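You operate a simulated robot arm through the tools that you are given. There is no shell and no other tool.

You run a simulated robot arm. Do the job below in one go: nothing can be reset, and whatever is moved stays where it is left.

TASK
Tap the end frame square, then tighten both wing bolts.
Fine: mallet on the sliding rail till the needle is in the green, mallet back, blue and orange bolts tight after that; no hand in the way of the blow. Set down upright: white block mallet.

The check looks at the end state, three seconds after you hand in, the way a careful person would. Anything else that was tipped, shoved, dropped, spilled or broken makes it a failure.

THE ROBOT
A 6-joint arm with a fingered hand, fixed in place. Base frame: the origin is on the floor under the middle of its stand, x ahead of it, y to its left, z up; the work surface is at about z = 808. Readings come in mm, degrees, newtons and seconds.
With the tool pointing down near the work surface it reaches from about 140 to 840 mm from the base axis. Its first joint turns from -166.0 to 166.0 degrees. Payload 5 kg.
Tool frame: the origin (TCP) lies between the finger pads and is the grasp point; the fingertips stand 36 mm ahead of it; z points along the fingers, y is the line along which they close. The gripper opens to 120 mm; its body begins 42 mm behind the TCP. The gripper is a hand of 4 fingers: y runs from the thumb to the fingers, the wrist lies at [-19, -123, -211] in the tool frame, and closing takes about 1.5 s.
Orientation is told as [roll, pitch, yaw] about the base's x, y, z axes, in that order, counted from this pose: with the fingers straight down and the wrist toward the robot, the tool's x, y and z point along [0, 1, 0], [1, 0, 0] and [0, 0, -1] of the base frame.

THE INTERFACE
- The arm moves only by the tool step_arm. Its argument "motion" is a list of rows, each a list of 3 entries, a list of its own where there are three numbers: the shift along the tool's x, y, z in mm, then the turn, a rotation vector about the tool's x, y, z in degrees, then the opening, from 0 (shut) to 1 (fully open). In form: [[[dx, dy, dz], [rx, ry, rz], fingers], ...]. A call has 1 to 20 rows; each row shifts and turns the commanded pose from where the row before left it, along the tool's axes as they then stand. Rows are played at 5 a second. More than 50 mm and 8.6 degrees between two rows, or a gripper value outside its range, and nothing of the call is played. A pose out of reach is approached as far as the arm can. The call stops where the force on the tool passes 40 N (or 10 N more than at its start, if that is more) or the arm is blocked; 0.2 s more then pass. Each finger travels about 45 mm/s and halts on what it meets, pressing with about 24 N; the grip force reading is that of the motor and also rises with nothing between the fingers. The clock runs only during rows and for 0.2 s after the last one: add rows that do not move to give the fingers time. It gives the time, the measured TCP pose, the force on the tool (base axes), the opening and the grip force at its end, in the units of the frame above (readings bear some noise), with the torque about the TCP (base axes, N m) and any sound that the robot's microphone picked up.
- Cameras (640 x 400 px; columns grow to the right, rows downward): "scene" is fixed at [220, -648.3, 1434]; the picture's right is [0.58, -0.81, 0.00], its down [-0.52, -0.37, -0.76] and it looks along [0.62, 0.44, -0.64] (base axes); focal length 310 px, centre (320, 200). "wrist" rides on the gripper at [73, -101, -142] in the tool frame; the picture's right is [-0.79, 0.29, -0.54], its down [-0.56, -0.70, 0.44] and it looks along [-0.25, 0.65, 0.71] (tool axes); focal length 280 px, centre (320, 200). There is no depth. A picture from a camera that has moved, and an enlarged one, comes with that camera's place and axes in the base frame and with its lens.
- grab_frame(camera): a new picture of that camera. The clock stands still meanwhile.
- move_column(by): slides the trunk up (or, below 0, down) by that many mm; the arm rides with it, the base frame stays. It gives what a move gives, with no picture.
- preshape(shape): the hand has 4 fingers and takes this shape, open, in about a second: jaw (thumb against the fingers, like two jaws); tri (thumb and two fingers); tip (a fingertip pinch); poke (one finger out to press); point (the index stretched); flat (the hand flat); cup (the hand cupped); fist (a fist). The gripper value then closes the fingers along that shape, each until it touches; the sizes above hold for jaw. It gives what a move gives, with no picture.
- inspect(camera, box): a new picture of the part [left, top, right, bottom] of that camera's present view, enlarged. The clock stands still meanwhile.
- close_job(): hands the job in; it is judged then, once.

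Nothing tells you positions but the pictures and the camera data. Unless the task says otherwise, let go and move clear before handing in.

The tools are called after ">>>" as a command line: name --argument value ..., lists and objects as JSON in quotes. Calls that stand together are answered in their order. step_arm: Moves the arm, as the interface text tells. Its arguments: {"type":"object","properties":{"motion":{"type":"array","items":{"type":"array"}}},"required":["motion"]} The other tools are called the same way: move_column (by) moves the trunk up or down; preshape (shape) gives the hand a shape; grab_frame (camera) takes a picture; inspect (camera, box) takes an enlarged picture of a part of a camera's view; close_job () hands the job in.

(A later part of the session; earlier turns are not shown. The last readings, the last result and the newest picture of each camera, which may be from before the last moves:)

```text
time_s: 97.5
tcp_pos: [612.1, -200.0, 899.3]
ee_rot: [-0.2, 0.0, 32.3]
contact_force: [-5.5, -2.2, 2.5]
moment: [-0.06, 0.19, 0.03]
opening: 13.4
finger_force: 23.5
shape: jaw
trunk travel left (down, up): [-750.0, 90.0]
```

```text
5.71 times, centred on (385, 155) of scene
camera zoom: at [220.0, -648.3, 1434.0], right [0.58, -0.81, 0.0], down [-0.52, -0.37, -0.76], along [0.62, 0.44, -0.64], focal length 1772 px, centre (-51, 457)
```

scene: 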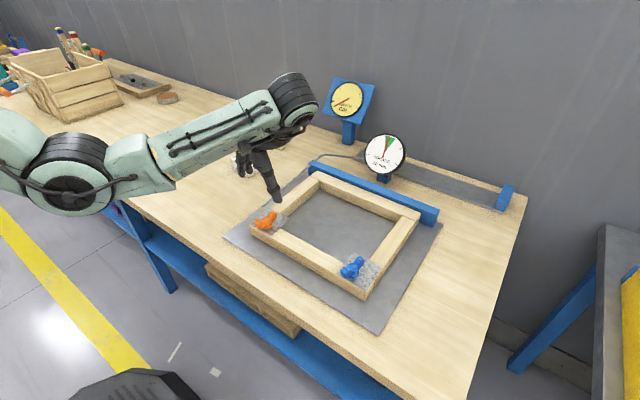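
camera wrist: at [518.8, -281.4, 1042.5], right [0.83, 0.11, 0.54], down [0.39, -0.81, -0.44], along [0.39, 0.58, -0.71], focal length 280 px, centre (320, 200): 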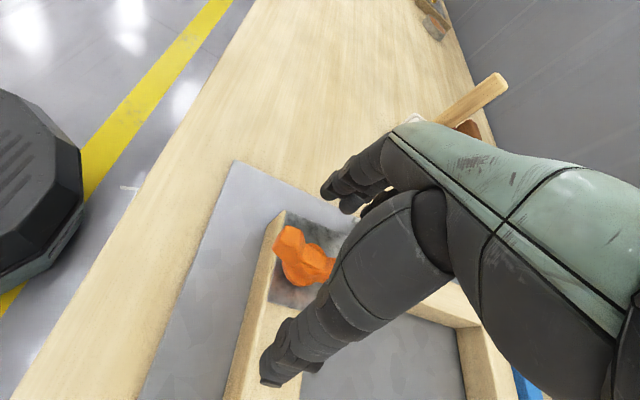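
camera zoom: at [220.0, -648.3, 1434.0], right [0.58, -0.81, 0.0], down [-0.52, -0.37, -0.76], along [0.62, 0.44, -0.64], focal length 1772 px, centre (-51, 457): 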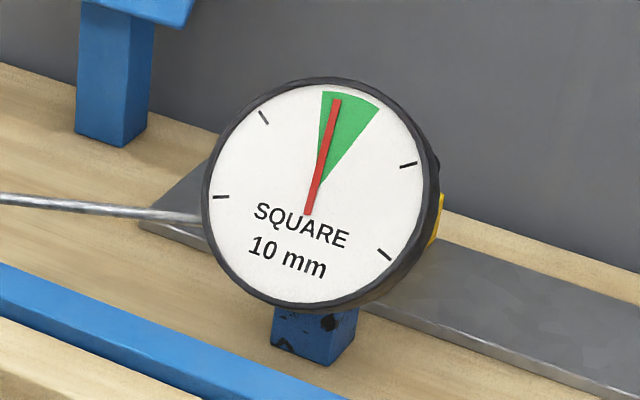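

45° done with the torque still low, and the needle crept only slightly. I'll re-centre by about 1 mm to remove the side load and keep turning.

>>> step_arm --motion '[[[-0.31, -1.38, 0], [0, 0, 0], 0], [[0, 0, 0], [0, 0, 5], 0], [[0, 0, 0], [0, 0, 5], 0], [[0, 0, 0], [0, 0, 0], 0]]'

>>> step_arm --motion '[[[0, 0, 0], [0, 0, 5], 0], [[0, 0, 0], [0, 0, 5], 0], [[0, 0, 0], [0, 0, 5], 0], [[0, 0, 0], [0, 0, 0], 0]]'

>>> inspect --camera "scene" --box '[355, 120, 415, 190]'

```text
time_s: 98.5
tcp_pos: [610.9, -200.5, 900.3]
ee_rot: [-0.1, -0.2, 22.2]
contact_force: [-2.3, 0.4, 3.5]
moment: [0.03, 0.05, 0.0]
opening: 13.2
finger_force: 23.4
shape: jaw
trunk travel left (down, up): [-750.0, 90.0]
```

```text
time_s: 99.5
tcp_pos: [610.5, -199.4, 899.9]
ee_rot: [-0.1, -0.1, 7.3]
contact_force: [-0.4, -1.8, -3.4]
moment: [-0.03, 0.03, 0.04]
opening: 13.3
finger_force: 24.1
shape: jaw
trunk travel left (down, up): [-750.0, 90.0]
```

```text
5.71 times, centred on (385, 155) of scene
camera zoom: at [220.0, -648.3, 1434.0], right [0.58, -0.81, 0.0], down [-0.52, -0.37, -0.76], along [0.62, 0.44, -0.64], focal length 1772 px, centre (-51, 457)
```

zoom: 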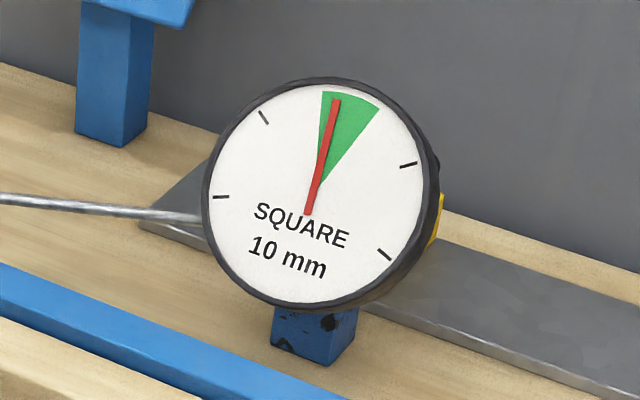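

70° turned, the needle is stable and the side forces small. I'll continue.

>>> step_arm --motion '[[[0, 0, 0], [0, 0, 5], 0], [[0, 0, 0], [0, 0, 5], 0], [[0, 0, 0], [0, 0, 5], 0], [[0, 0, 0], [0, 0, 0], 0]]'

>>> step_arm --motion '[[[0, 0, 0], [0, 0, 5], 0], [[0, 0, 0], [0, 0, 5], 0], [[0, 0, 0], [0, 0, 0], 0]]'

>>> inspect --camera "wrist" --box '[220, 180, 400, 330]'

>>> inspect --camera "scene" --box '[355, 120, 415, 190]'

```text
time_s: 100.5
tcp_pos: [611.0, -200.2, 900.7]
ee_rot: [-0.2, -0.1, -7.6]
contact_force: [-5.8, 0.4, -1.1]
moment: [0.01, 0.16, 0.02]
opening: 13.2
finger_force: 24.1
shape: jaw
trunk travel left (down, up): [-750.0, 90.0]
```

```text
time_s: 101.3
tcp_pos: [609.9, -200.9, 899.7]
ee_rot: [-0.1, -0.3, -17.5]
contact_force: [-5.4, 2.6, 1.4]
moment: [0.08, 0.13, 0.05]
opening: 13.1
finger_force: 24.5
shape: jaw
trunk travel left (down, up): [-750.0, 90.0]
```

```text
2.67 times, centred on (310, 255) of wrist
camera zoom: at [536.0, -99.6, 1041.8], right [0.03, -0.84, 0.54], down [-0.84, -0.32, -0.45], along [0.55, -0.44, -0.71], focal length 748 px, centre (347, 53)
```

zoom: 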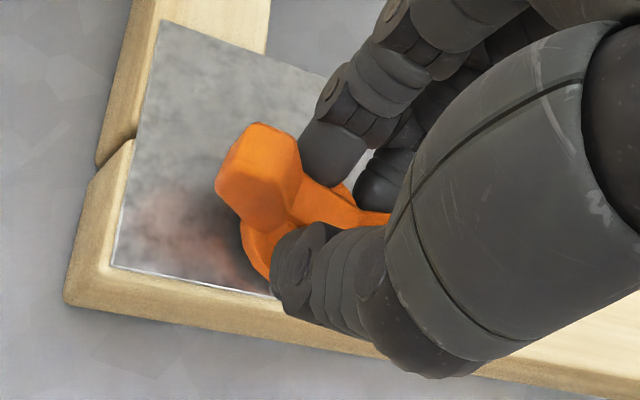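

```text
5.71 times, centred on (385, 155) of scene
camera zoom: at [220.0, -648.3, 1434.0], right [0.58, -0.81, 0.0], down [-0.52, -0.37, -0.76], along [0.62, 0.44, -0.64], focal length 1772 px, centre (-51, 457)
```

zoom: 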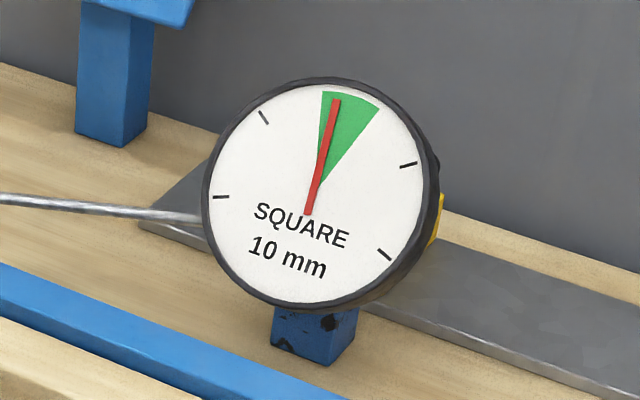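

95° turned and still no tightening torque. I'll re-centre slightly and continue.

>>> step_arm --motion '[[[0.37, -1.16, 0], [0, 0, 0], 0], [[0, 0, 0], [0, 0, 5], 0], [[0, 0, 0], [0, 0, 5], 0], [[0, 0, 0], [0, 0, 0], 0]]'

>>> step_arm --motion '[[[0, 0, 0], [0, 0, 5], 0], [[0, 0, 0], [0, 0, 5], 0], [[0, 0, 0], [0, 0, 5], 0], [[0, 0, 0], [0, 0, 0], 0]]'

>>> inspect --camera "wrist" --box '[220, 180, 400, 330]'

>>> inspect --camera "scene" --box '[355, 120, 415, 190]'

```text
time_s: 102.3
tcp_pos: [609.0, -201.0, 900.1]
ee_rot: [0.1, -0.3, -27.7]
contact_force: [-1.3, 0.6, 2.9]
moment: [0.04, 0.1, 0.04]
opening: 13.4
finger_force: 24.3
shape: jaw
trunk travel left (down, up): [-750.0, 90.0]
```

```text
time_s: 103.3
tcp_pos: [608.2, -201.1, 900.8]
ee_rot: [-0.1, -0.2, -42.7]
contact_force: [-1.6, 0.4, 1.0]
moment: [0.0, 0.02, 0.01]
opening: 13.4
finger_force: 23.7
shape: jaw
trunk travel left (down, up): [-750.0, 90.0]
```

```text
2.67 times, centred on (310, 255) of wrist
camera zoom: at [584.5, -77.0, 1042.0], right [-0.32, -0.77, 0.54], down [-0.89, 0.06, -0.45], along [0.31, -0.63, -0.71], focal length 748 px, centre (347, 53)
```

zoom: 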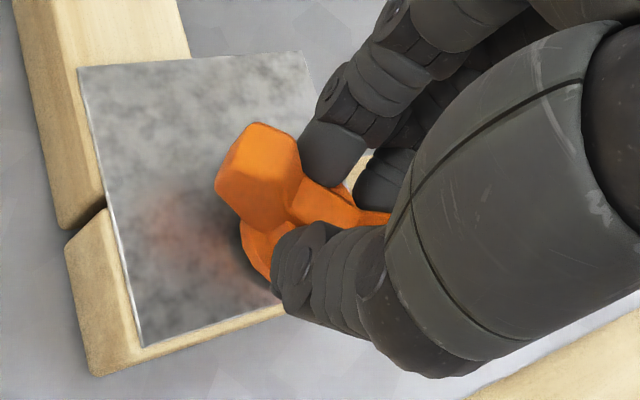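

```text
5.71 times, centred on (385, 155) of scene
camera zoom: at [220.0, -648.3, 1434.0], right [0.58, -0.81, 0.0], down [-0.52, -0.37, -0.76], along [0.62, 0.44, -0.64], focal length 1772 px, centre (-51, 457)
```

zoom: 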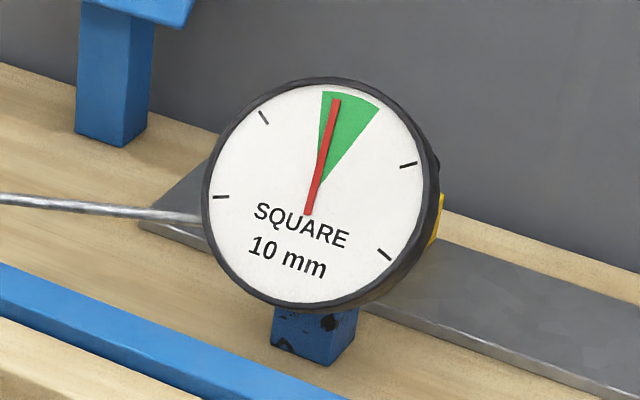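

120° turned, still free. I'll keep going clockwise in this grip.

>>> step_arm --motion '[[[0, 0, 0], [0, 0, 5], 0], [[0, 0, 0], [0, 0, 5], 0], [[0, 0, 0], [0, 0, 5], 0], [[0, 0, 0], [0, 0, 0], 0]]'

>>> step_arm --motion '[[[0, 0, 0], [0, 0, 5], 0], [[0, 0, 0], [0, 0, 5], 0], [[0, 0, 0], [0, 0, 5], 0], [[0, 0, 0], [0, 0, 0], 0]]'

>>> inspect --camera "wrist" --box '[220, 180, 400, 330]'

>>> grab_frame --camera "scene"

```text
time_s: 104.3
tcp_pos: [609.2, -200.1, 900.3]
ee_rot: [0.1, -0.2, -57.7]
contact_force: [-6.9, 2.3, 1.1]
moment: [0.05, 0.22, 0.04]
opening: 13.1
finger_force: 23.6
shape: jaw
trunk travel left (down, up): [-750.0, 90.0]
```

```text
time_s: 105.3
tcp_pos: [608.6, -200.6, 900.2]
ee_rot: [0.1, -0.1, -72.8]
contact_force: [-11.5, 2.6, -1.1]
moment: [0.1, 0.3, 0.02]
opening: 13.0
finger_force: 23.9
shape: jaw
trunk travel left (down, up): [-750.0, 90.0]
```

```text
2.67 times, centred on (310, 255) of wrist
camera zoom: at [649.5, -80.5, 1042.3], right [-0.67, -0.51, 0.54], down [-0.74, 0.5, -0.45], along [-0.04, -0.7, -0.71], focal length 748 px, centre (347, 53)
```

zoom: 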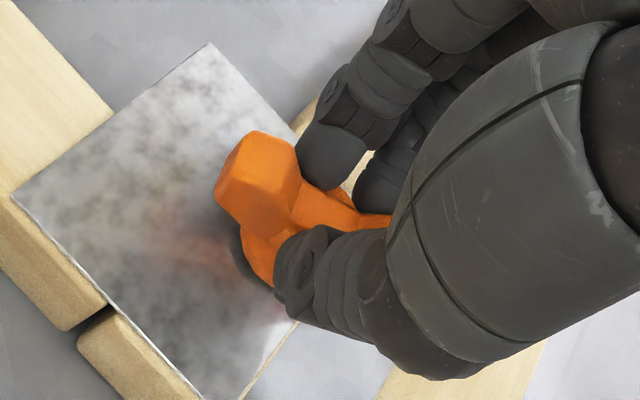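

```text
taken
```

scene: 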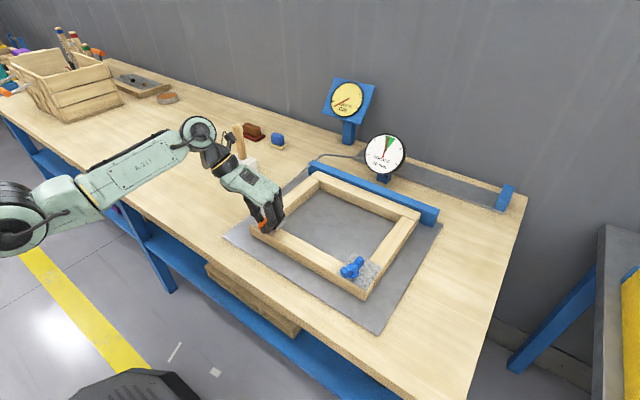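

150° turned with no torque rise; the bolt axis is nearer x ≈ 608. I'll shift to relieve the side load and continue.

>>> step_arm --motion '[[[-1.76, -1.07, 0], [0, 0, 0], 0], [[0, 0, 0], [0, 0, 6], 0], [[0, 0, 0], [0, 0, 6], 0], [[0, 0, 0], [0, 0, 6], 0], [[0, 0, 0], [0, 0, 6], 0], [[0, 0, 0], [0, 0, 0], 0]]'

>>> inspect --camera "wrist" --box '[220, 180, 400, 330]'

>>> inspect --camera "scene" --box '[355, 120, 415, 190]'

```text
time_s: 106.7
tcp_pos: [608.9, -198.9, 900.6]
ee_rot: [0.2, 0.0, -96.7]
contact_force: [1.9, 1.0, 0.7]
moment: [0.01, -0.03, 0.03]
opening: 13.2
finger_force: 23.8
shape: jaw
trunk travel left (down, up): [-750.0, 90.0]
```

```text
2.67 times, centred on (310, 255) of wrist
camera zoom: at [692.7, -105.8, 1042.5], right [-0.82, -0.19, 0.54], down [-0.47, 0.76, -0.45], along [-0.32, -0.62, -0.71], focal length 748 px, centre (347, 53)
```

zoom: 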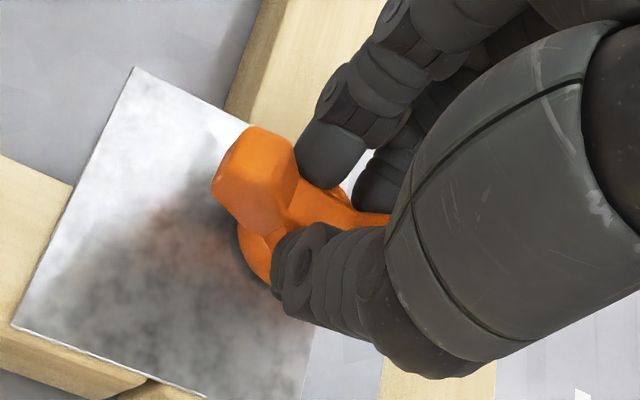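

```text
5.71 times, centred on (385, 155) of scene
camera zoom: at [220.0, -648.3, 1434.0], right [0.58, -0.81, 0.0], down [-0.52, -0.37, -0.76], along [0.62, 0.44, -0.64], focal length 1772 px, centre (-51, 457)
```

zoom: 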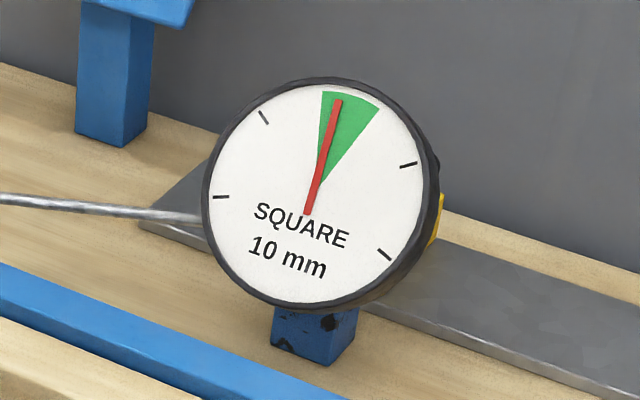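

174° turned and forces are low. I'll continue to see how far the wrist can turn in this grip.

>>> step_arm --motion '[[[0, 0, 0], [0, 0, 6], 0], [[0, 0, 0], [0, 0, 6], 0], [[0, 0, 0], [0, 0, 6], 0], [[0, 0, 0], [0, 0, 6], 0], [[0, 0, 0], [0, 0, 0], 0]]'

>>> inspect --camera "wrist" --box '[220, 180, 400, 330]'

```text
time_s: 107.9
tcp_pos: [608.1, -198.7, 901.0]
ee_rot: [0.1, 0.1, -120.6]
contact_force: [2.4, 1.4, 1.5]
moment: [0.03, -0.05, 0.03]
opening: 13.6
finger_force: 24.1
shape: jaw
trunk travel left (down, up): [-750.0, 90.0]
```

```text
2.67 times, centred on (310, 255) of wrist
camera zoom: at [723.1, -147.3, 1042.6], right [-0.83, 0.16, 0.54], down [-0.12, 0.89, -0.45], along [-0.55, -0.44, -0.71], focal length 748 px, centre (347, 53)
```

zoom: 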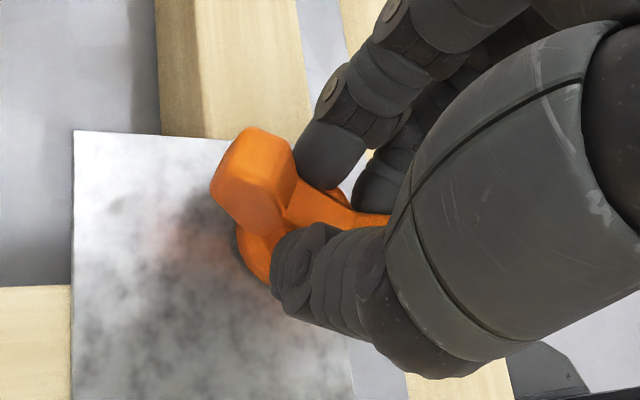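

Nearly 200° turned and the wrist still has room. Continuing.

>>> step_arm --motion '[[[0, 0, 0], [0, 0, 6], 0], [[0, 0, 0], [0, 0, 6], 0], [[0, 0, 0], [0, 0, 6], 0], [[0, 0, 0], [0, 0, 6], 0], [[0, 0, 0], [0, 0, 0], 0]]'

>>> inspect --camera "wrist" --box '[220, 180, 400, 330]'

>>> inspect --camera "scene" --box '[355, 120, 415, 190]'

```text
time_s: 109.1
tcp_pos: [607.0, -199.1, 900.5]
ee_rot: [0.3, 0.1, -144.7]
contact_force: [5.7, 3.3, 4.5]
moment: [0.11, -0.13, 0.02]
opening: 12.9
finger_force: 23.6
shape: jaw
trunk travel left (down, up): [-750.0, 90.0]
```

```text
2.67 times, centred on (310, 255) of wrist
camera zoom: at [733.6, -198.0, 1042.7], right [-0.69, 0.48, 0.54], down [0.25, 0.86, -0.44], along [-0.68, -0.17, -0.72], focal length 748 px, centre (347, 53)
```

zoom: 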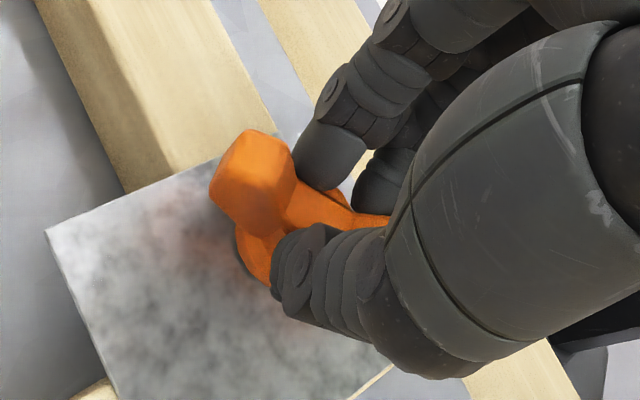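

```text
5.71 times, centred on (385, 155) of scene
camera zoom: at [220.0, -648.3, 1434.0], right [0.58, -0.81, 0.0], down [-0.52, -0.37, -0.76], along [0.62, 0.44, -0.64], focal length 1772 px, centre (-51, 457)
```

zoom: 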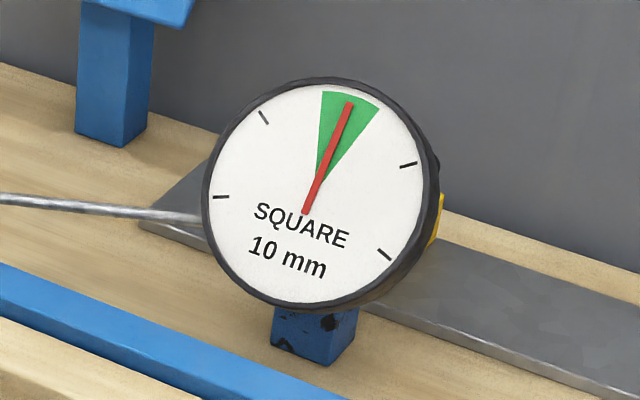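

The needle is still centred in the green; a slight side load nudged it toward the middle. I'll re-centre and continue.

>>> step_arm --motion '[[[-0.08, -1.28, 0], [0, 0, 0], 0], [[0, 0, 0], [0, 0, 6], 0], [[0, 0, 0], [0, 0, 6], 0], [[0, 0, 0], [0, 0, 6], 0], [[0, 0, 0], [0, 0, 6], 0], [[0, 0, 0], [0, 0, 0], 0]]'

>>> inspect --camera "wrist" --box '[220, 180, 400, 330]'

>>> inspect --camera "scene" --box '[355, 120, 415, 190]'

>>> grab_frame --camera "scene"

```text
time_s: 110.5
tcp_pos: [609.6, -196.2, 902.0]
ee_rot: [0.3, 0.4, -168.7]
contact_force: [13.7, -4.0, -4.2]
moment: [-0.11, -0.49, 0.05]
opening: 13.1
finger_force: 24.2
shape: jaw
out of reach, approached as far as the arm can: row 5
trunk travel left (down, up): [-750.0, 90.0]
```

```text
2.67 times, centred on (310, 255) of wrist
camera zoom: at [722.7, -247.5, 1045.0], right [-0.44, 0.72, 0.54], down [0.58, 0.68, -0.44], along [-0.68, 0.12, -0.72], focal length 748 px, centre (347, 53)
```

zoom: 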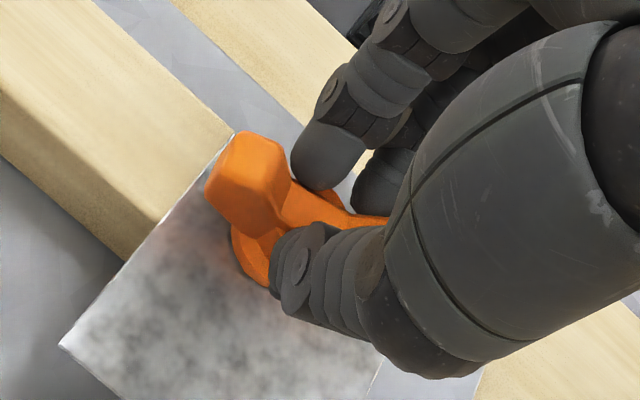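

```text
5.71 times, centred on (385, 155) of scene
camera zoom: at [220.0, -648.3, 1434.0], right [0.58, -0.81, 0.0], down [-0.52, -0.37, -0.76], along [0.62, 0.44, -0.64], focal length 1772 px, centre (-51, 457)
```

zoom: 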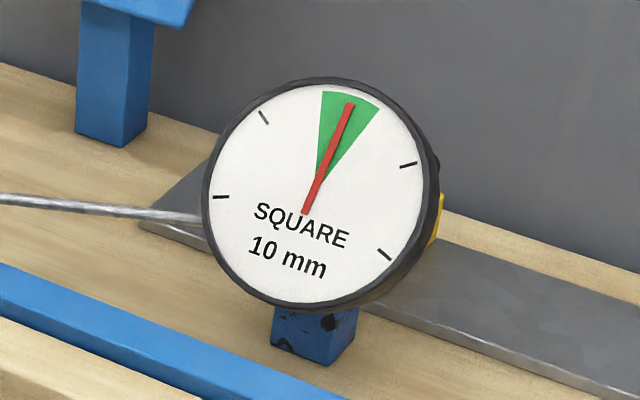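

```text
taken
```

scene: 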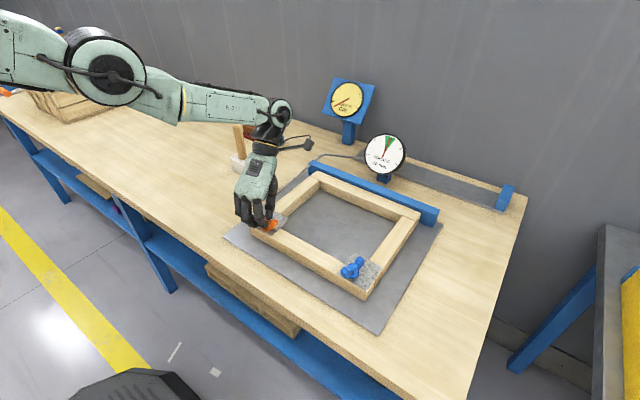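

The wrist limit is reached at about 246° total. I'll release, lift and check how the bolt sits now compared with before.

>>> step_arm --motion '[[[0, 0, 0], [0, 0, 0], 0.3], [[0, 0, 0], [0, 0, 0], 0.7], [[0, 0, 0], [0, 0, 0], 1], [[0, 0, 0], [0, 0, 0], 1], [[0, 0, 0], [0, 0, 0], 1], [[0, 0, -25], [0, 0, 0], 1], [[0, 0, -35], [0, 0, 0], 1], [[0, 0, -35], [0, 0, 0], 1], [[0, 0, 0], [0, 0, 0], 1]]'

>>> inspect --camera "scene" --box '[240, 195, 300, 240]'

>>> grab_frame --camera "wrist"

>>> inspect --camera "scene" --box '[355, 120, 415, 190]'

```text
time_s: 112.5
tcp_pos: [639.0, -205.5, 980.3]
ee_rot: [0.1, 0.0, -168.6]
contact_force: [0.6, -0.1, 0.4]
moment: [0.01, -0.03, -0.02]
opening: 119.6
finger_force: 0.0
shape: jaw
out of reach, approached as far as the arm can: row 6, 7, 8
trunk travel left (down, up): [-750.0, 90.0]
```

```text
8.89 times, centred on (270, 218) of scene
camera zoom: at [220.0, -648.3, 1434.0], right [0.58, -0.81, 0.0], down [-0.52, -0.37, -0.76], along [0.62, 0.44, -0.64], focal length 2756 px, centre (764, 44)
```

zoom: 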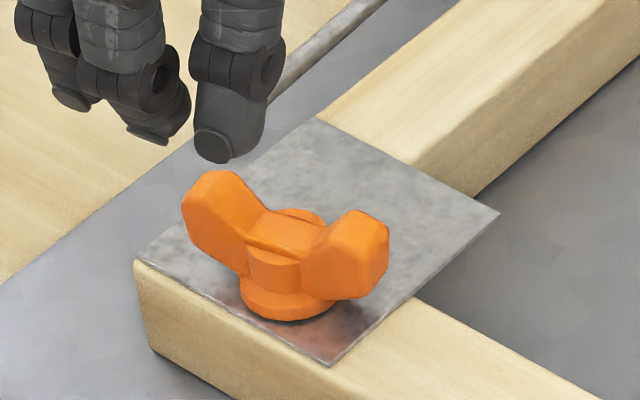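

```text
taken
camera wrist: at [753.6, -255.5, 1123.4], right [-0.44, 0.72, 0.54], down [0.58, 0.69, -0.44], along [-0.69, 0.12, -0.71], focal length 280 px, centre (320, 200)
```

wrist: 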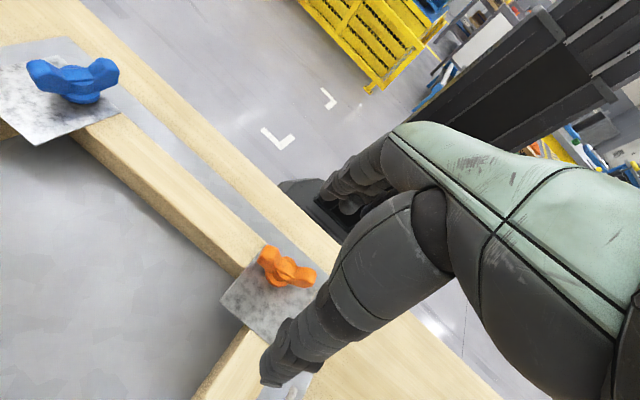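

```text
5.71 times, centred on (385, 155) of scene
camera zoom: at [220.0, -648.3, 1434.0], right [0.58, -0.81, 0.0], down [-0.52, -0.37, -0.76], along [0.62, 0.44, -0.64], focal length 1772 px, centre (-51, 457)
```

zoom: 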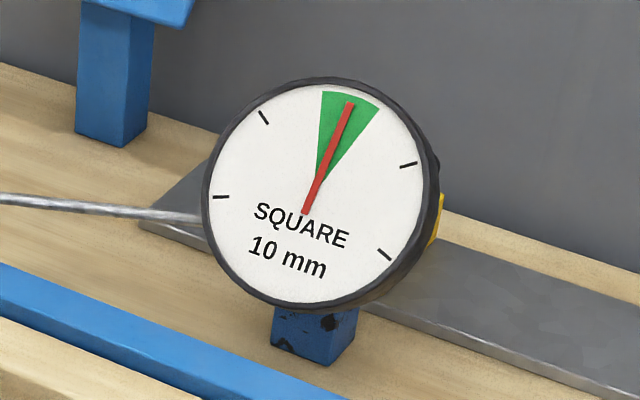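

Clockwise is right: the flange has come down several millimetres toward the plate, and the needle is centred. I'll look closely at its present orientation for the next grip.

>>> inspect --camera "wrist" --box '[200, 210, 350, 350]'

>>> inspect --camera "wrist" --box '[0, 20, 150, 150]'

>>> inspect --camera "scene" --box '[252, 205, 288, 232]'

```text
2.86 times, centred on (275, 280) of wrist
camera zoom: at [753.6, -255.5, 1123.4], right [-0.44, 0.72, 0.54], down [0.58, 0.69, -0.44], along [-0.69, 0.12, -0.71], focal length 801 px, centre (449, -29)
```

zoom: 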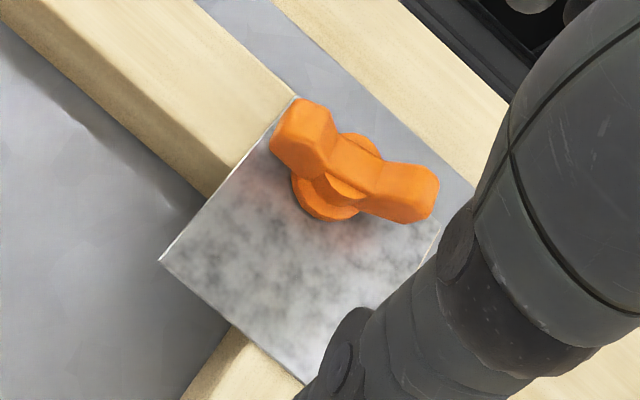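

```text
3.08 times, centred on (75, 85) of wrist
camera zoom: at [753.6, -255.5, 1123.4], right [-0.44, 0.72, 0.54], down [0.58, 0.69, -0.44], along [-0.69, 0.12, -0.71], focal length 863 px, centre (1074, 554)
```

zoom: 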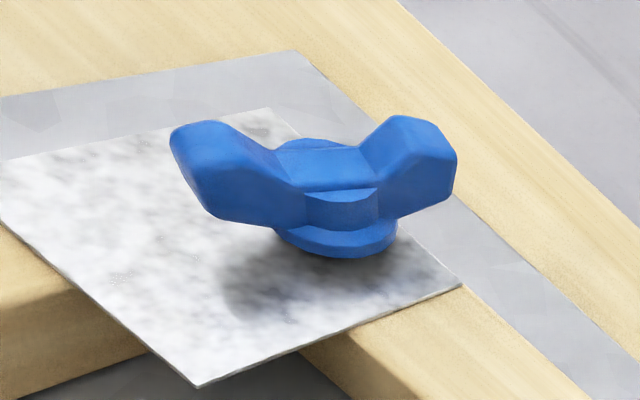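

```text
14.81 times, centred on (270, 218) of scene
camera zoom: at [220.0, -648.3, 1434.0], right [0.58, -0.81, 0.0], down [-0.52, -0.37, -0.76], along [0.62, 0.44, -0.64], focal length 4594 px, centre (1061, -74)
```

zoom: 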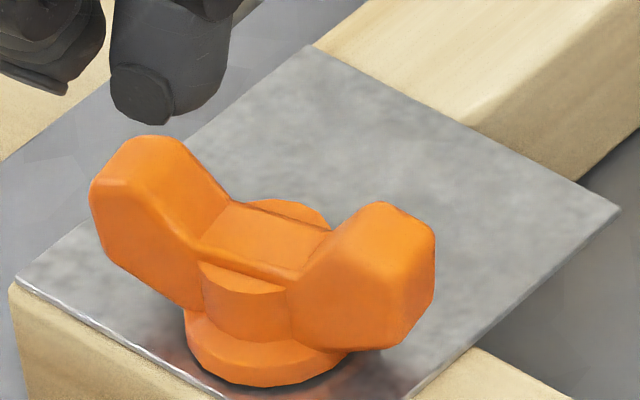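

The bar now lies near the y direction (about −77°). There's still a small gap under the orange flange and a clear gap under the blue. I'll unwind the wrist 180° in the air to re-grip.

>>> step_arm --motion '[[[0, 0, -15], [0, 0, -8.5], 1], [[0, 0, 0], [0, 0, -8.5], 1], [[0, 0, 0], [0, 0, -8.5], 1], [[0, 0, 0], [0, 0, -8.5], 1], [[0, 0, 0], [0, 0, -8.5], 1], [[0, 0, 0], [0, 0, -8.5], 1], [[0, 0, 0], [0, 0, -8.5], 1], [[0, 0, 0], [0, 0, -8.5], 1], [[0, 0, 0], [0, 0, -8.5], 1], [[0, 0, 0], [0, 0, -8.5], 1], [[0, 0, 0], [0, 0, -8.5], 1], [[0, 0, 0], [0, 0, -8.5], 1], [[0, 0, 0], [0, 0, -8.5], 1], [[0, 0, 0], [0, 0, -8.5], 1], [[0, 0, 0], [0, 0, -8.5], 1], [[0, 0, 0], [0, 0, -8.5], 1], [[0, 0, 0], [0, 0, -8.5], 1], [[0, 0, 0], [0, 0, -8.5], 1], [[0, 0, 0], [0, 0, -8.5], 1], [[0, 0, 0], [0, 0, -8.5], 1]]'

>>> step_arm --motion '[[[0, 0, 0], [0, 0, -8.5], 1], [[0, 0, 0], [0, 0, 0], 1], [[0, 0, 0], [0, 0, 0], 1]]'

>>> grab_frame --camera "wrist"

```text
time_s: 116.7
tcp_pos: [815.5, -237.4, 914.6]
ee_rot: [-0.1, -0.3, 1.4]
contact_force: [-0.2, -0.7, 0.4]
moment: [0.04, -0.01, -0.02]
opening: 120.0
finger_force: 0.1
shape: jaw
out of reach, approached as far as the arm can: row 1, 2, 3, 4, 5, 6, 7, 8, 9, 10, 11, 12, 13, 14, 15, 16, 19, 20
trunk travel left (down, up): [-750.0, 90.0]
```

```text
time_s: 117.5
tcp_pos: [803.5, -236.8, 918.6]
ee_rot: [-0.1, -0.2, 9.8]
contact_force: [0.2, 0.6, -1.1]
moment: [0.02, -0.02, -0.01]
opening: 119.7
finger_force: 0.0
shape: jaw
out of reach, approached as far as the arm can: row 1
trunk travel left (down, up): [-750.0, 90.0]
```

```text
taken
camera wrist: at [692.0, -182.6, 1059.4], right [0.42, -0.73, 0.55], down [-0.59, -0.67, -0.44], along [0.69, -0.14, -0.71], focal length 280 px, centre (320, 200)
```

wrist: 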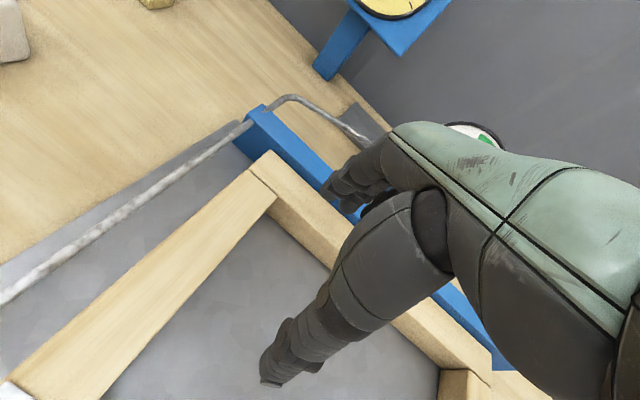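

The arm wandered out over the frame while at its limit, so I need to check that nothing was touched before moving on.

>>> grab_frame --camera "scene"

>>> inspect --camera "scene" --box '[300, 70, 460, 220]'

```text
taken
```

scene: 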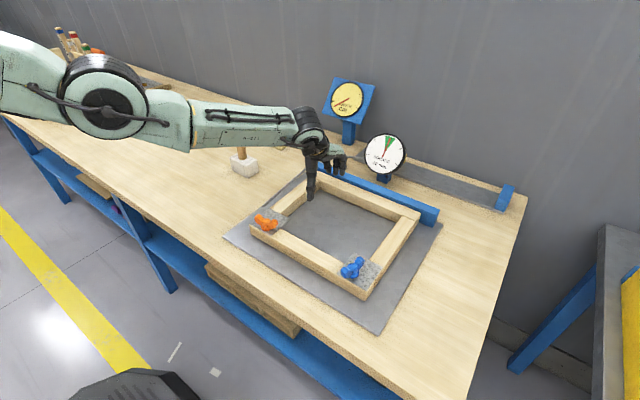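

```text
2.67 times, centred on (380, 145) of scene
camera zoom: at [220.0, -648.3, 1434.0], right [0.58, -0.81, 0.0], down [-0.52, -0.37, -0.76], along [0.62, 0.44, -0.64], focal length 827 px, centre (160, 347)
```

zoom: 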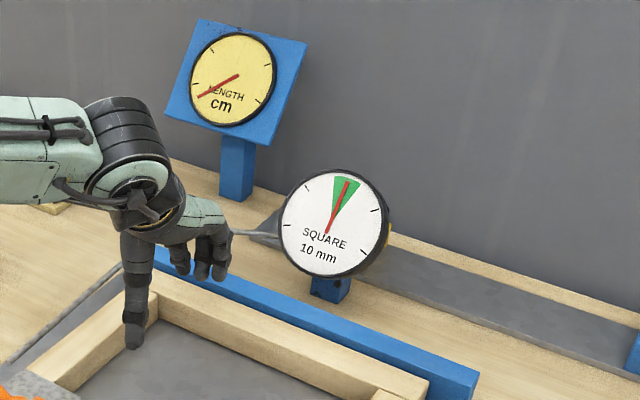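

Nothing was disturbed: dials and frame are in place and the needle is in the green. I'll back the hand up and away carefully, first with one small step to verify it tracks.

>>> step_arm --motion '[[[1.7, -9.9, -12], [0, 0, 0], 1], [[0, 0, 0], [0, 0, 0], 1]]'

>>> step_arm --motion '[[[3.4, -19.7, -25], [0, 0, 0], 1], [[3.4, -19.7, -25], [0, 0, 0], 1], [[0, 0, 0], [0, 0, 0], 1]]'

```text
time_s: 118.1
tcp_pos: [792.5, -238.7, 930.3]
ee_rot: [-0.2, -0.1, 9.9]
contact_force: [0.5, -1.0, 0.5]
moment: [0.02, 0.01, 0.01]
opening: 119.9
finger_force: 0.0
shape: jaw
trunk travel left (down, up): [-750.0, 90.0]
```

```text
time_s: 118.9
tcp_pos: [752.8, -237.6, 977.3]
ee_rot: [-0.2, -0.1, 10.0]
contact_force: [0.5, 0.8, -0.1]
moment: [-0.01, 0.05, 0.03]
opening: 119.9
finger_force: 0.1
shape: jaw
trunk travel left (down, up): [-750.0, 90.0]
```

It tracks well again. I'll move back over the orange bolt at a safe height with yaw about 12°.

>>> step_arm --motion '[[[12.5, -27, -4], [0, 0, 0], 1], [[12.5, -27, -4], [0, 0, 0], 1], [[12.5, -27, -4], [0, 0, 0], 1], [[12.5, -27, -4], [0, 0, 0], 1], [[12.5, -27, -4], [0, 0, -2], 1], [[0, 0, 0], [0, 0, 0], 1], [[0, 0, 0], [0, 0, 0], 1]]'

>>> grab_frame --camera "wrist"

>>> grab_frame --camera "scene"

```text
time_s: 120.5
tcp_pos: [609.7, -200.8, 999.9]
ee_rot: [-0.1, -0.2, 12.0]
contact_force: [0.0, -0.1, -1.1]
moment: [0.0, -0.02, 0.02]
opening: 119.9
finger_force: 0.0
shape: jaw
trunk travel left (down, up): [-750.0, 90.0]
```

```text
taken
camera wrist: at [497.4, -148.1, 1140.3], right [0.44, -0.71, 0.55], down [-0.57, -0.69, -0.44], along [0.69, -0.11, -0.71], focal length 280 px, centre (320, 200)
```

wrist: 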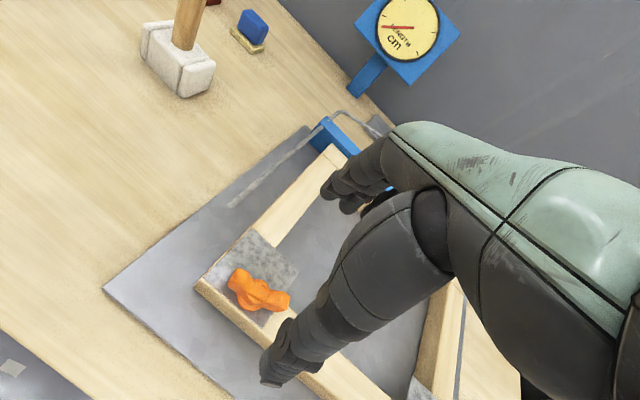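

```text
taken
```

scene: 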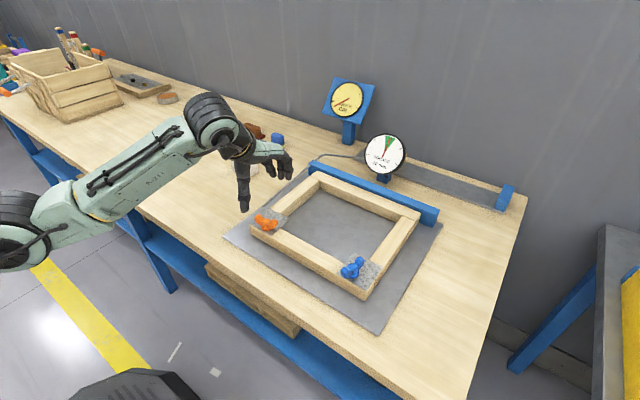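

Good posture again. I'll check the bolt's pose beneath the hand.

>>> inspect --camera "wrist" --box '[190, 220, 310, 330]'

```text
3.64 times, centred on (250, 275) of wrist
camera zoom: at [497.4, -148.1, 1140.3], right [0.44, -0.71, 0.55], down [-0.57, -0.69, -0.44], along [0.69, -0.11, -0.71], focal length 1020 px, centre (574, -73)
```

zoom: 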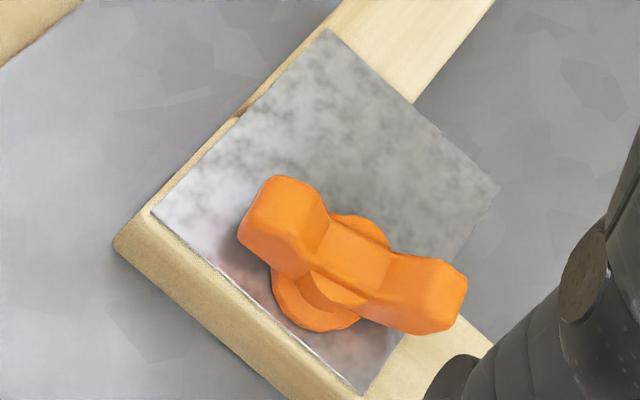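

The bolt is centred under the hand. I'll descend to the wings, slightly lower than before since the bolt has come down.

>>> step_arm --motion '[[[1.1, -0.3, 25], [0, 0, -2], 1], [[0, 0, 25], [0, 0, 0], 1], [[0, 0, 25], [0, 0, 0], 1], [[0, 0, 15], [0, 0, 0], 1], [[0, 0, 8], [0, 0, 0], 1], [[0, 0, 6], [0, 0, 0], 1], [[0, 0, 0], [0, 0, 0], 1], [[0, 0, 0], [0, 0, 0], 1]]'

>>> step_arm --motion '[[[0, 0, 0], [0, 0, 0], 0.7], [[0, 0, 0], [0, 0, 0], 0.4], [[0, 0, 0], [0, 0, 0], 0.2], [[0, 0, 0], [0, 0, 0], 0], [[0, 0, 0], [0, 0, 0], 0], [[0, 0, 0], [0, 0, 0], 0], [[0, 0, 0], [0, 0, 0], 0], [[0, 0, 0], [0, 0, 0], 0], [[0, 0, 0], [0, 0, 0], 0]]'

>>> inspect --camera "wrist" --box '[220, 180, 400, 330]'

>>> inspect --camera "scene" --box '[355, 120, 415, 190]'

```text
time_s: 122.3
tcp_pos: [608.5, -199.0, 894.9]
ee_rot: [-0.2, -0.1, 13.9]
contact_force: [0.5, -0.6, 0.5]
moment: [0.01, 0.0, -0.02]
opening: 119.9
finger_force: 0.0
shape: jaw
trunk travel left (down, up): [-750.0, 90.0]
```

```text
time_s: 124.3
tcp_pos: [609.8, -197.5, 895.6]
ee_rot: [-0.2, -0.2, 13.9]
contact_force: [-0.2, 0.4, -2.0]
moment: [0.01, -0.02, 0.02]
opening: 13.2
finger_force: 23.7
shape: jaw
trunk travel left (down, up): [-750.0, 90.0]
```

```text
2.67 times, centred on (310, 255) of wrist
camera zoom: at [494.1, -151.3, 1037.0], right [0.47, -0.7, 0.55], down [-0.54, -0.71, -0.44], along [0.7, -0.09, -0.71], focal length 748 px, centre (347, 53)
```

zoom: 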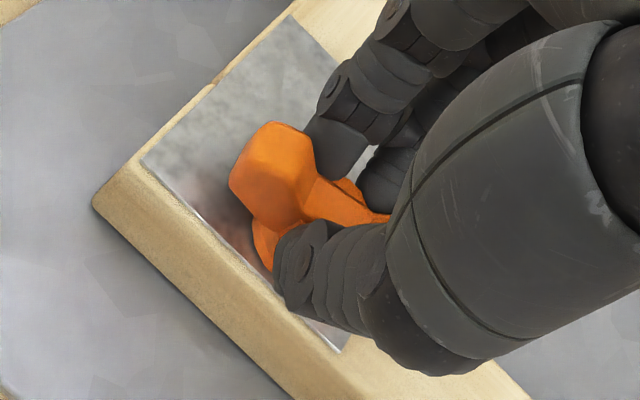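

```text
5.71 times, centred on (385, 155) of scene
camera zoom: at [220.0, -648.3, 1434.0], right [0.58, -0.81, 0.0], down [-0.52, -0.37, -0.76], along [0.62, 0.44, -0.64], focal length 1772 px, centre (-51, 457)
```

zoom: 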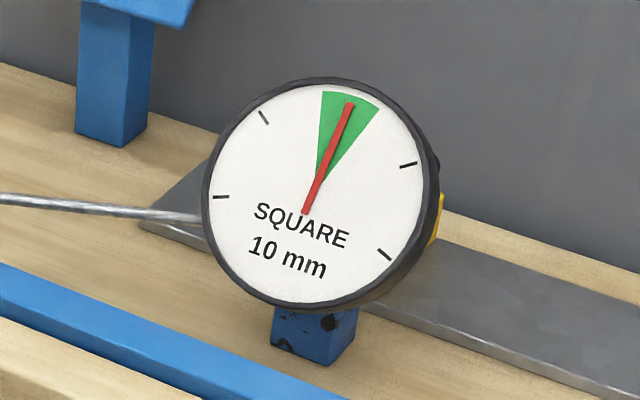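

Gripped again at 13.2 mm with the needle centred. I'll turn clockwise in steps, watching for the tightening torque.

>>> step_arm --motion '[[[0, 0, 0], [0, 0, 5], 0], [[0, 0, 0], [0, 0, 5], 0], [[0, 0, 0], [0, 0, 5], 0], [[0, 0, 0], [0, 0, 0], 0]]'

>>> step_arm --motion '[[[0, 0, 0], [0, 0, 5], 0], [[0, 0, 0], [0, 0, 5], 0], [[0, 0, 0], [0, 0, 5], 0], [[0, 0, 0], [0, 0, 0], 0]]'

>>> step_arm --motion '[[[0, 0, 0], [0, 0, 5], 0], [[0, 0, 0], [0, 0, 5], 0], [[0, 0, 0], [0, 0, 5], 0], [[0, 0, 0], [0, 0, 0], 0]]'

>>> inspect --camera "wrist" --box '[220, 180, 400, 330]'

>>> inspect --camera "scene" --box '[355, 120, 415, 190]'

```text
time_s: 125.3
tcp_pos: [609.1, -198.2, 895.3]
ee_rot: [-0.1, -0.1, -1.1]
contact_force: [2.9, 3.2, 0.3]
moment: [0.02, -0.11, 0.24]
opening: 13.1
finger_force: 24.1
shape: jaw
trunk travel left (down, up): [-750.0, 90.0]
```

```text
time_s: 126.3
tcp_pos: [609.8, -197.6, 896.3]
ee_rot: [-0.1, -0.2, -16.1]
contact_force: [8.5, 16.4, -1.6]
moment: [0.42, -0.31, 0.47]
opening: 13.8
finger_force: 24.0
shape: jaw
trunk travel left (down, up): [-750.0, 90.0]
```

```text
time_s: 127.3
tcp_pos: [610.0, -196.9, 896.0]
ee_rot: [0.1, -0.3, -31.1]
contact_force: [17.1, 22.7, 0.3]
moment: [0.43, -0.62, 0.91]
opening: 13.6
finger_force: 23.7
shape: jaw
trunk travel left (down, up): [-750.0, 90.0]
```

```text
2.67 times, centred on (310, 255) of wrist
camera zoom: at [562.1, -81.5, 1037.1], right [-0.16, -0.82, 0.54], down [-0.89, -0.12, -0.45], along [0.43, -0.55, -0.71], focal length 748 px, centre (347, 53)
```

zoom: 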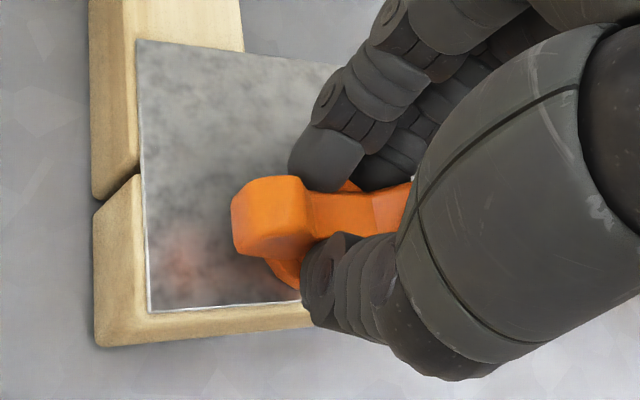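

```text
5.71 times, centred on (385, 155) of scene
camera zoom: at [220.0, -648.3, 1434.0], right [0.58, -0.81, 0.0], down [-0.52, -0.37, -0.76], along [0.62, 0.44, -0.64], focal length 1772 px, centre (-51, 457)
```

zoom: 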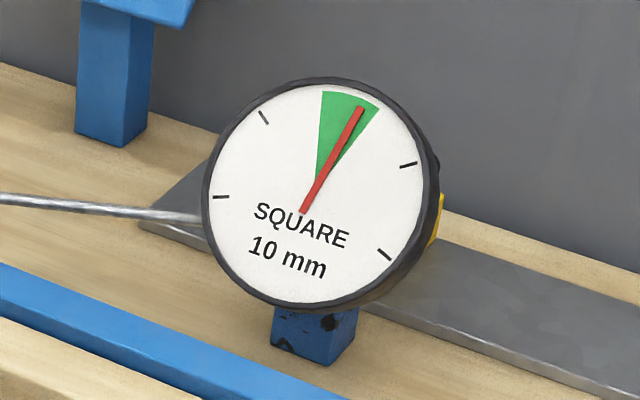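

The torque rose clearly to about 0.9 N·m and the bolt stopped turning with the hand, so orange has bottomed out. A side load nudged the needle a bit, still in the green, so I'll release now and check.

>>> step_arm --motion '[[[0, 0, 0], [0, 0, 0], 0.2], [[0, 0, 0], [0, 0, 0], 0.5], [[0, 0, 0], [0, 0, 0], 1], [[0, 0, 0], [0, 0, 0], 1], [[0, 0, 0], [0, 0, 0], 1], [[0, 0, -25], [0, 0, 0], 1], [[0, 0, -35], [0, 0, 0], 1], [[0, 0, -35], [0, 0, 0], 1], [[0, 0, 0], [0, 0, 0], 1]]'

>>> inspect --camera "scene" --box '[252, 205, 288, 232]'

>>> inspect --camera "scene" --box '[355, 120, 415, 190]'

>>> grab_frame --camera "wrist"

```text
time_s: 129.3
tcp_pos: [605.8, -199.0, 990.0]
ee_rot: [-0.1, -0.1, -31.1]
contact_force: [-0.6, -1.4, -0.7]
moment: [-0.01, 0.01, -0.04]
opening: 119.5
finger_force: 0.0
shape: jaw
trunk travel left (down, up): [-750.0, 90.0]
```

```text
14.81 times, centred on (270, 218) of scene
camera zoom: at [220.0, -648.3, 1434.0], right [0.58, -0.81, 0.0], down [-0.52, -0.37, -0.76], along [0.62, 0.44, -0.64], focal length 4594 px, centre (1061, -74)
```

zoom: 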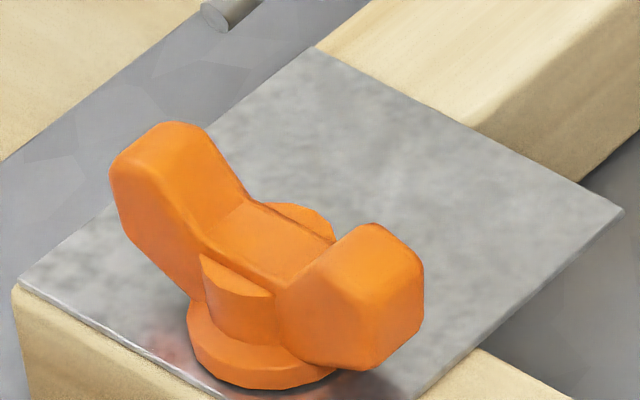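

```text
5.71 times, centred on (385, 155) of scene
camera zoom: at [220.0, -648.3, 1434.0], right [0.58, -0.81, 0.0], down [-0.52, -0.37, -0.76], along [0.62, 0.44, -0.64], focal length 1772 px, centre (-51, 457)
```

zoom: 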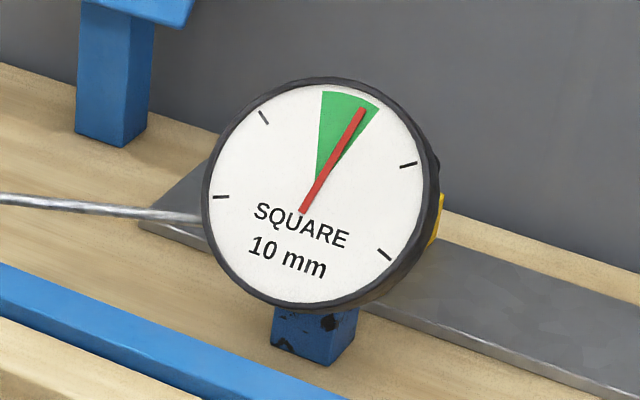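

```text
taken
camera wrist: at [558.2, -83.7, 1131.9], right [-0.16, -0.82, 0.54], down [-0.89, -0.12, -0.45], along [0.43, -0.55, -0.71], focal length 280 px, centre (320, 200)
```

wrist: 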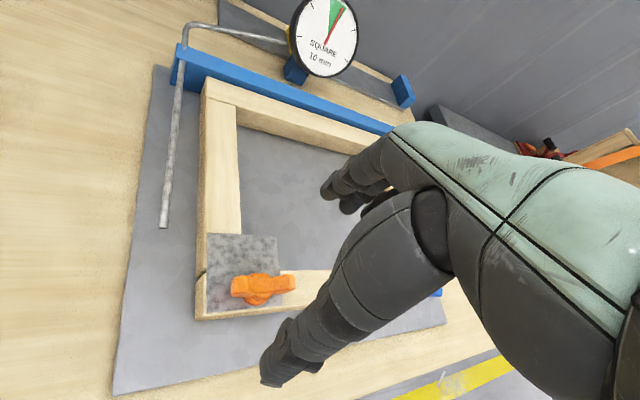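

Orange turned only about 12° more before stopping, and the flange is down. The needle sits right of centre but still in the green. I'll check the orange bar angle from the wrist camera.

>>> inspect --camera "wrist" --box '[190, 220, 310, 330]'

>>> inspect --camera "wrist" --box '[280, 0, 370, 80]'

```text
3.64 times, centred on (250, 275) of wrist
camera zoom: at [558.2, -83.7, 1131.9], right [-0.16, -0.82, 0.54], down [-0.89, -0.12, -0.45], along [0.43, -0.55, -0.71], focal length 1020 px, centre (574, -73)
```

zoom: 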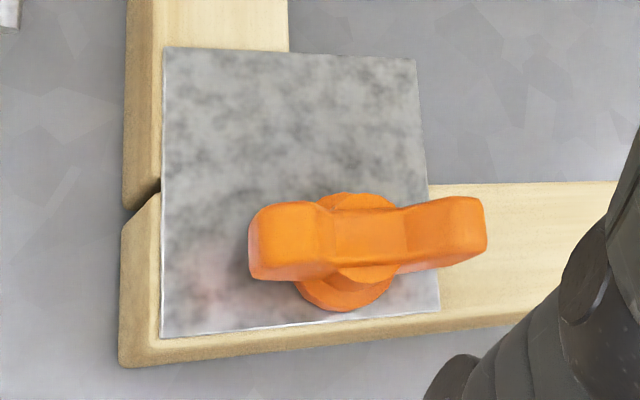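

```text
5.00 times, centred on (325, 40) of wrist
camera zoom: at [558.2, -83.7, 1131.9], right [-0.16, -0.82, 0.54], down [-0.89, -0.12, -0.45], along [0.43, -0.55, -0.71], focal length 1402 px, centre (295, 1000)
```

zoom: 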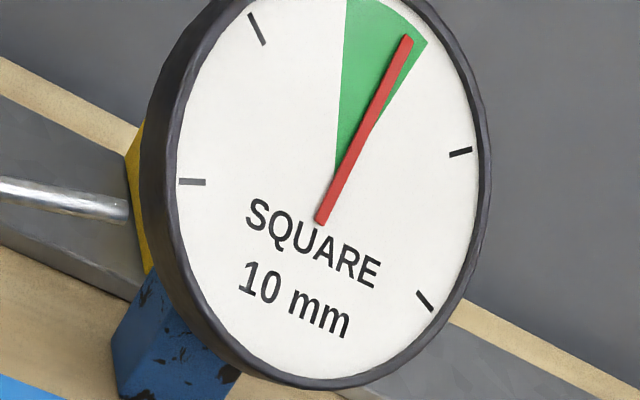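

Now to the blue bolt. I'll move over it at a safe height and look first.

>>> step_arm --motion '[[[-37.2, 22.8, 0], [0, 0, 0], 1], [[-37.2, 22.8, 0], [0, 0, 0], 1], [[-37.2, 22.8, 0], [0, 0, 0], 1], [[-37.2, 22.8, 0], [0, 0, 0], 1], [[-37.2, 22.8, 0], [0, 0, 0], 1], [[-37.2, 22.8, 0], [0, 0, 0], 1], [[0, 0, 0], [0, 0, 0], 1], [[0, 0, 0], [0, 0, 0], 1]]'

>>> grab_frame --camera "wrist"

>>> inspect --camera "wrist" --box '[190, 220, 310, 330]'

```text
time_s: 131.1
tcp_pos: [607.5, -462.7, 988.7]
ee_rot: [0.1, -0.1, -31.1]
contact_force: [-0.5, 0.1, 0.5]
moment: [-0.03, -0.03, 0.0]
opening: 120.0
finger_force: 0.0
shape: jaw
trunk travel left (down, up): [-750.0, 90.0]
```

```text
taken
camera wrist: at [559.3, -346.8, 1130.9], right [-0.16, -0.82, 0.54], down [-0.89, -0.12, -0.45], along [0.43, -0.56, -0.71], focal length 280 px, centre (320, 200)
```

wrist: 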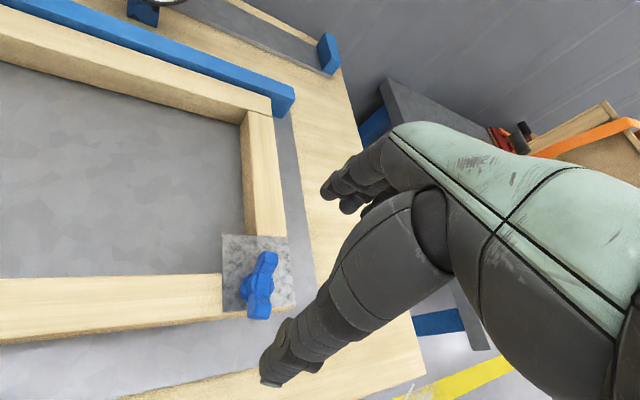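

```text
3.64 times, centred on (250, 275) of wrist
camera zoom: at [559.3, -346.8, 1130.9], right [-0.16, -0.82, 0.54], down [-0.89, -0.12, -0.45], along [0.43, -0.56, -0.71], focal length 1020 px, centre (574, -73)
```

zoom: 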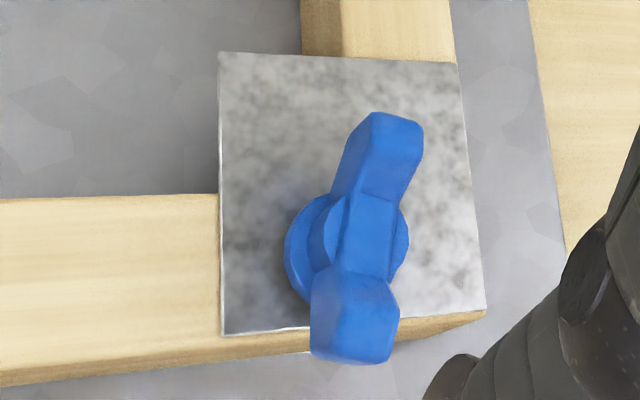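

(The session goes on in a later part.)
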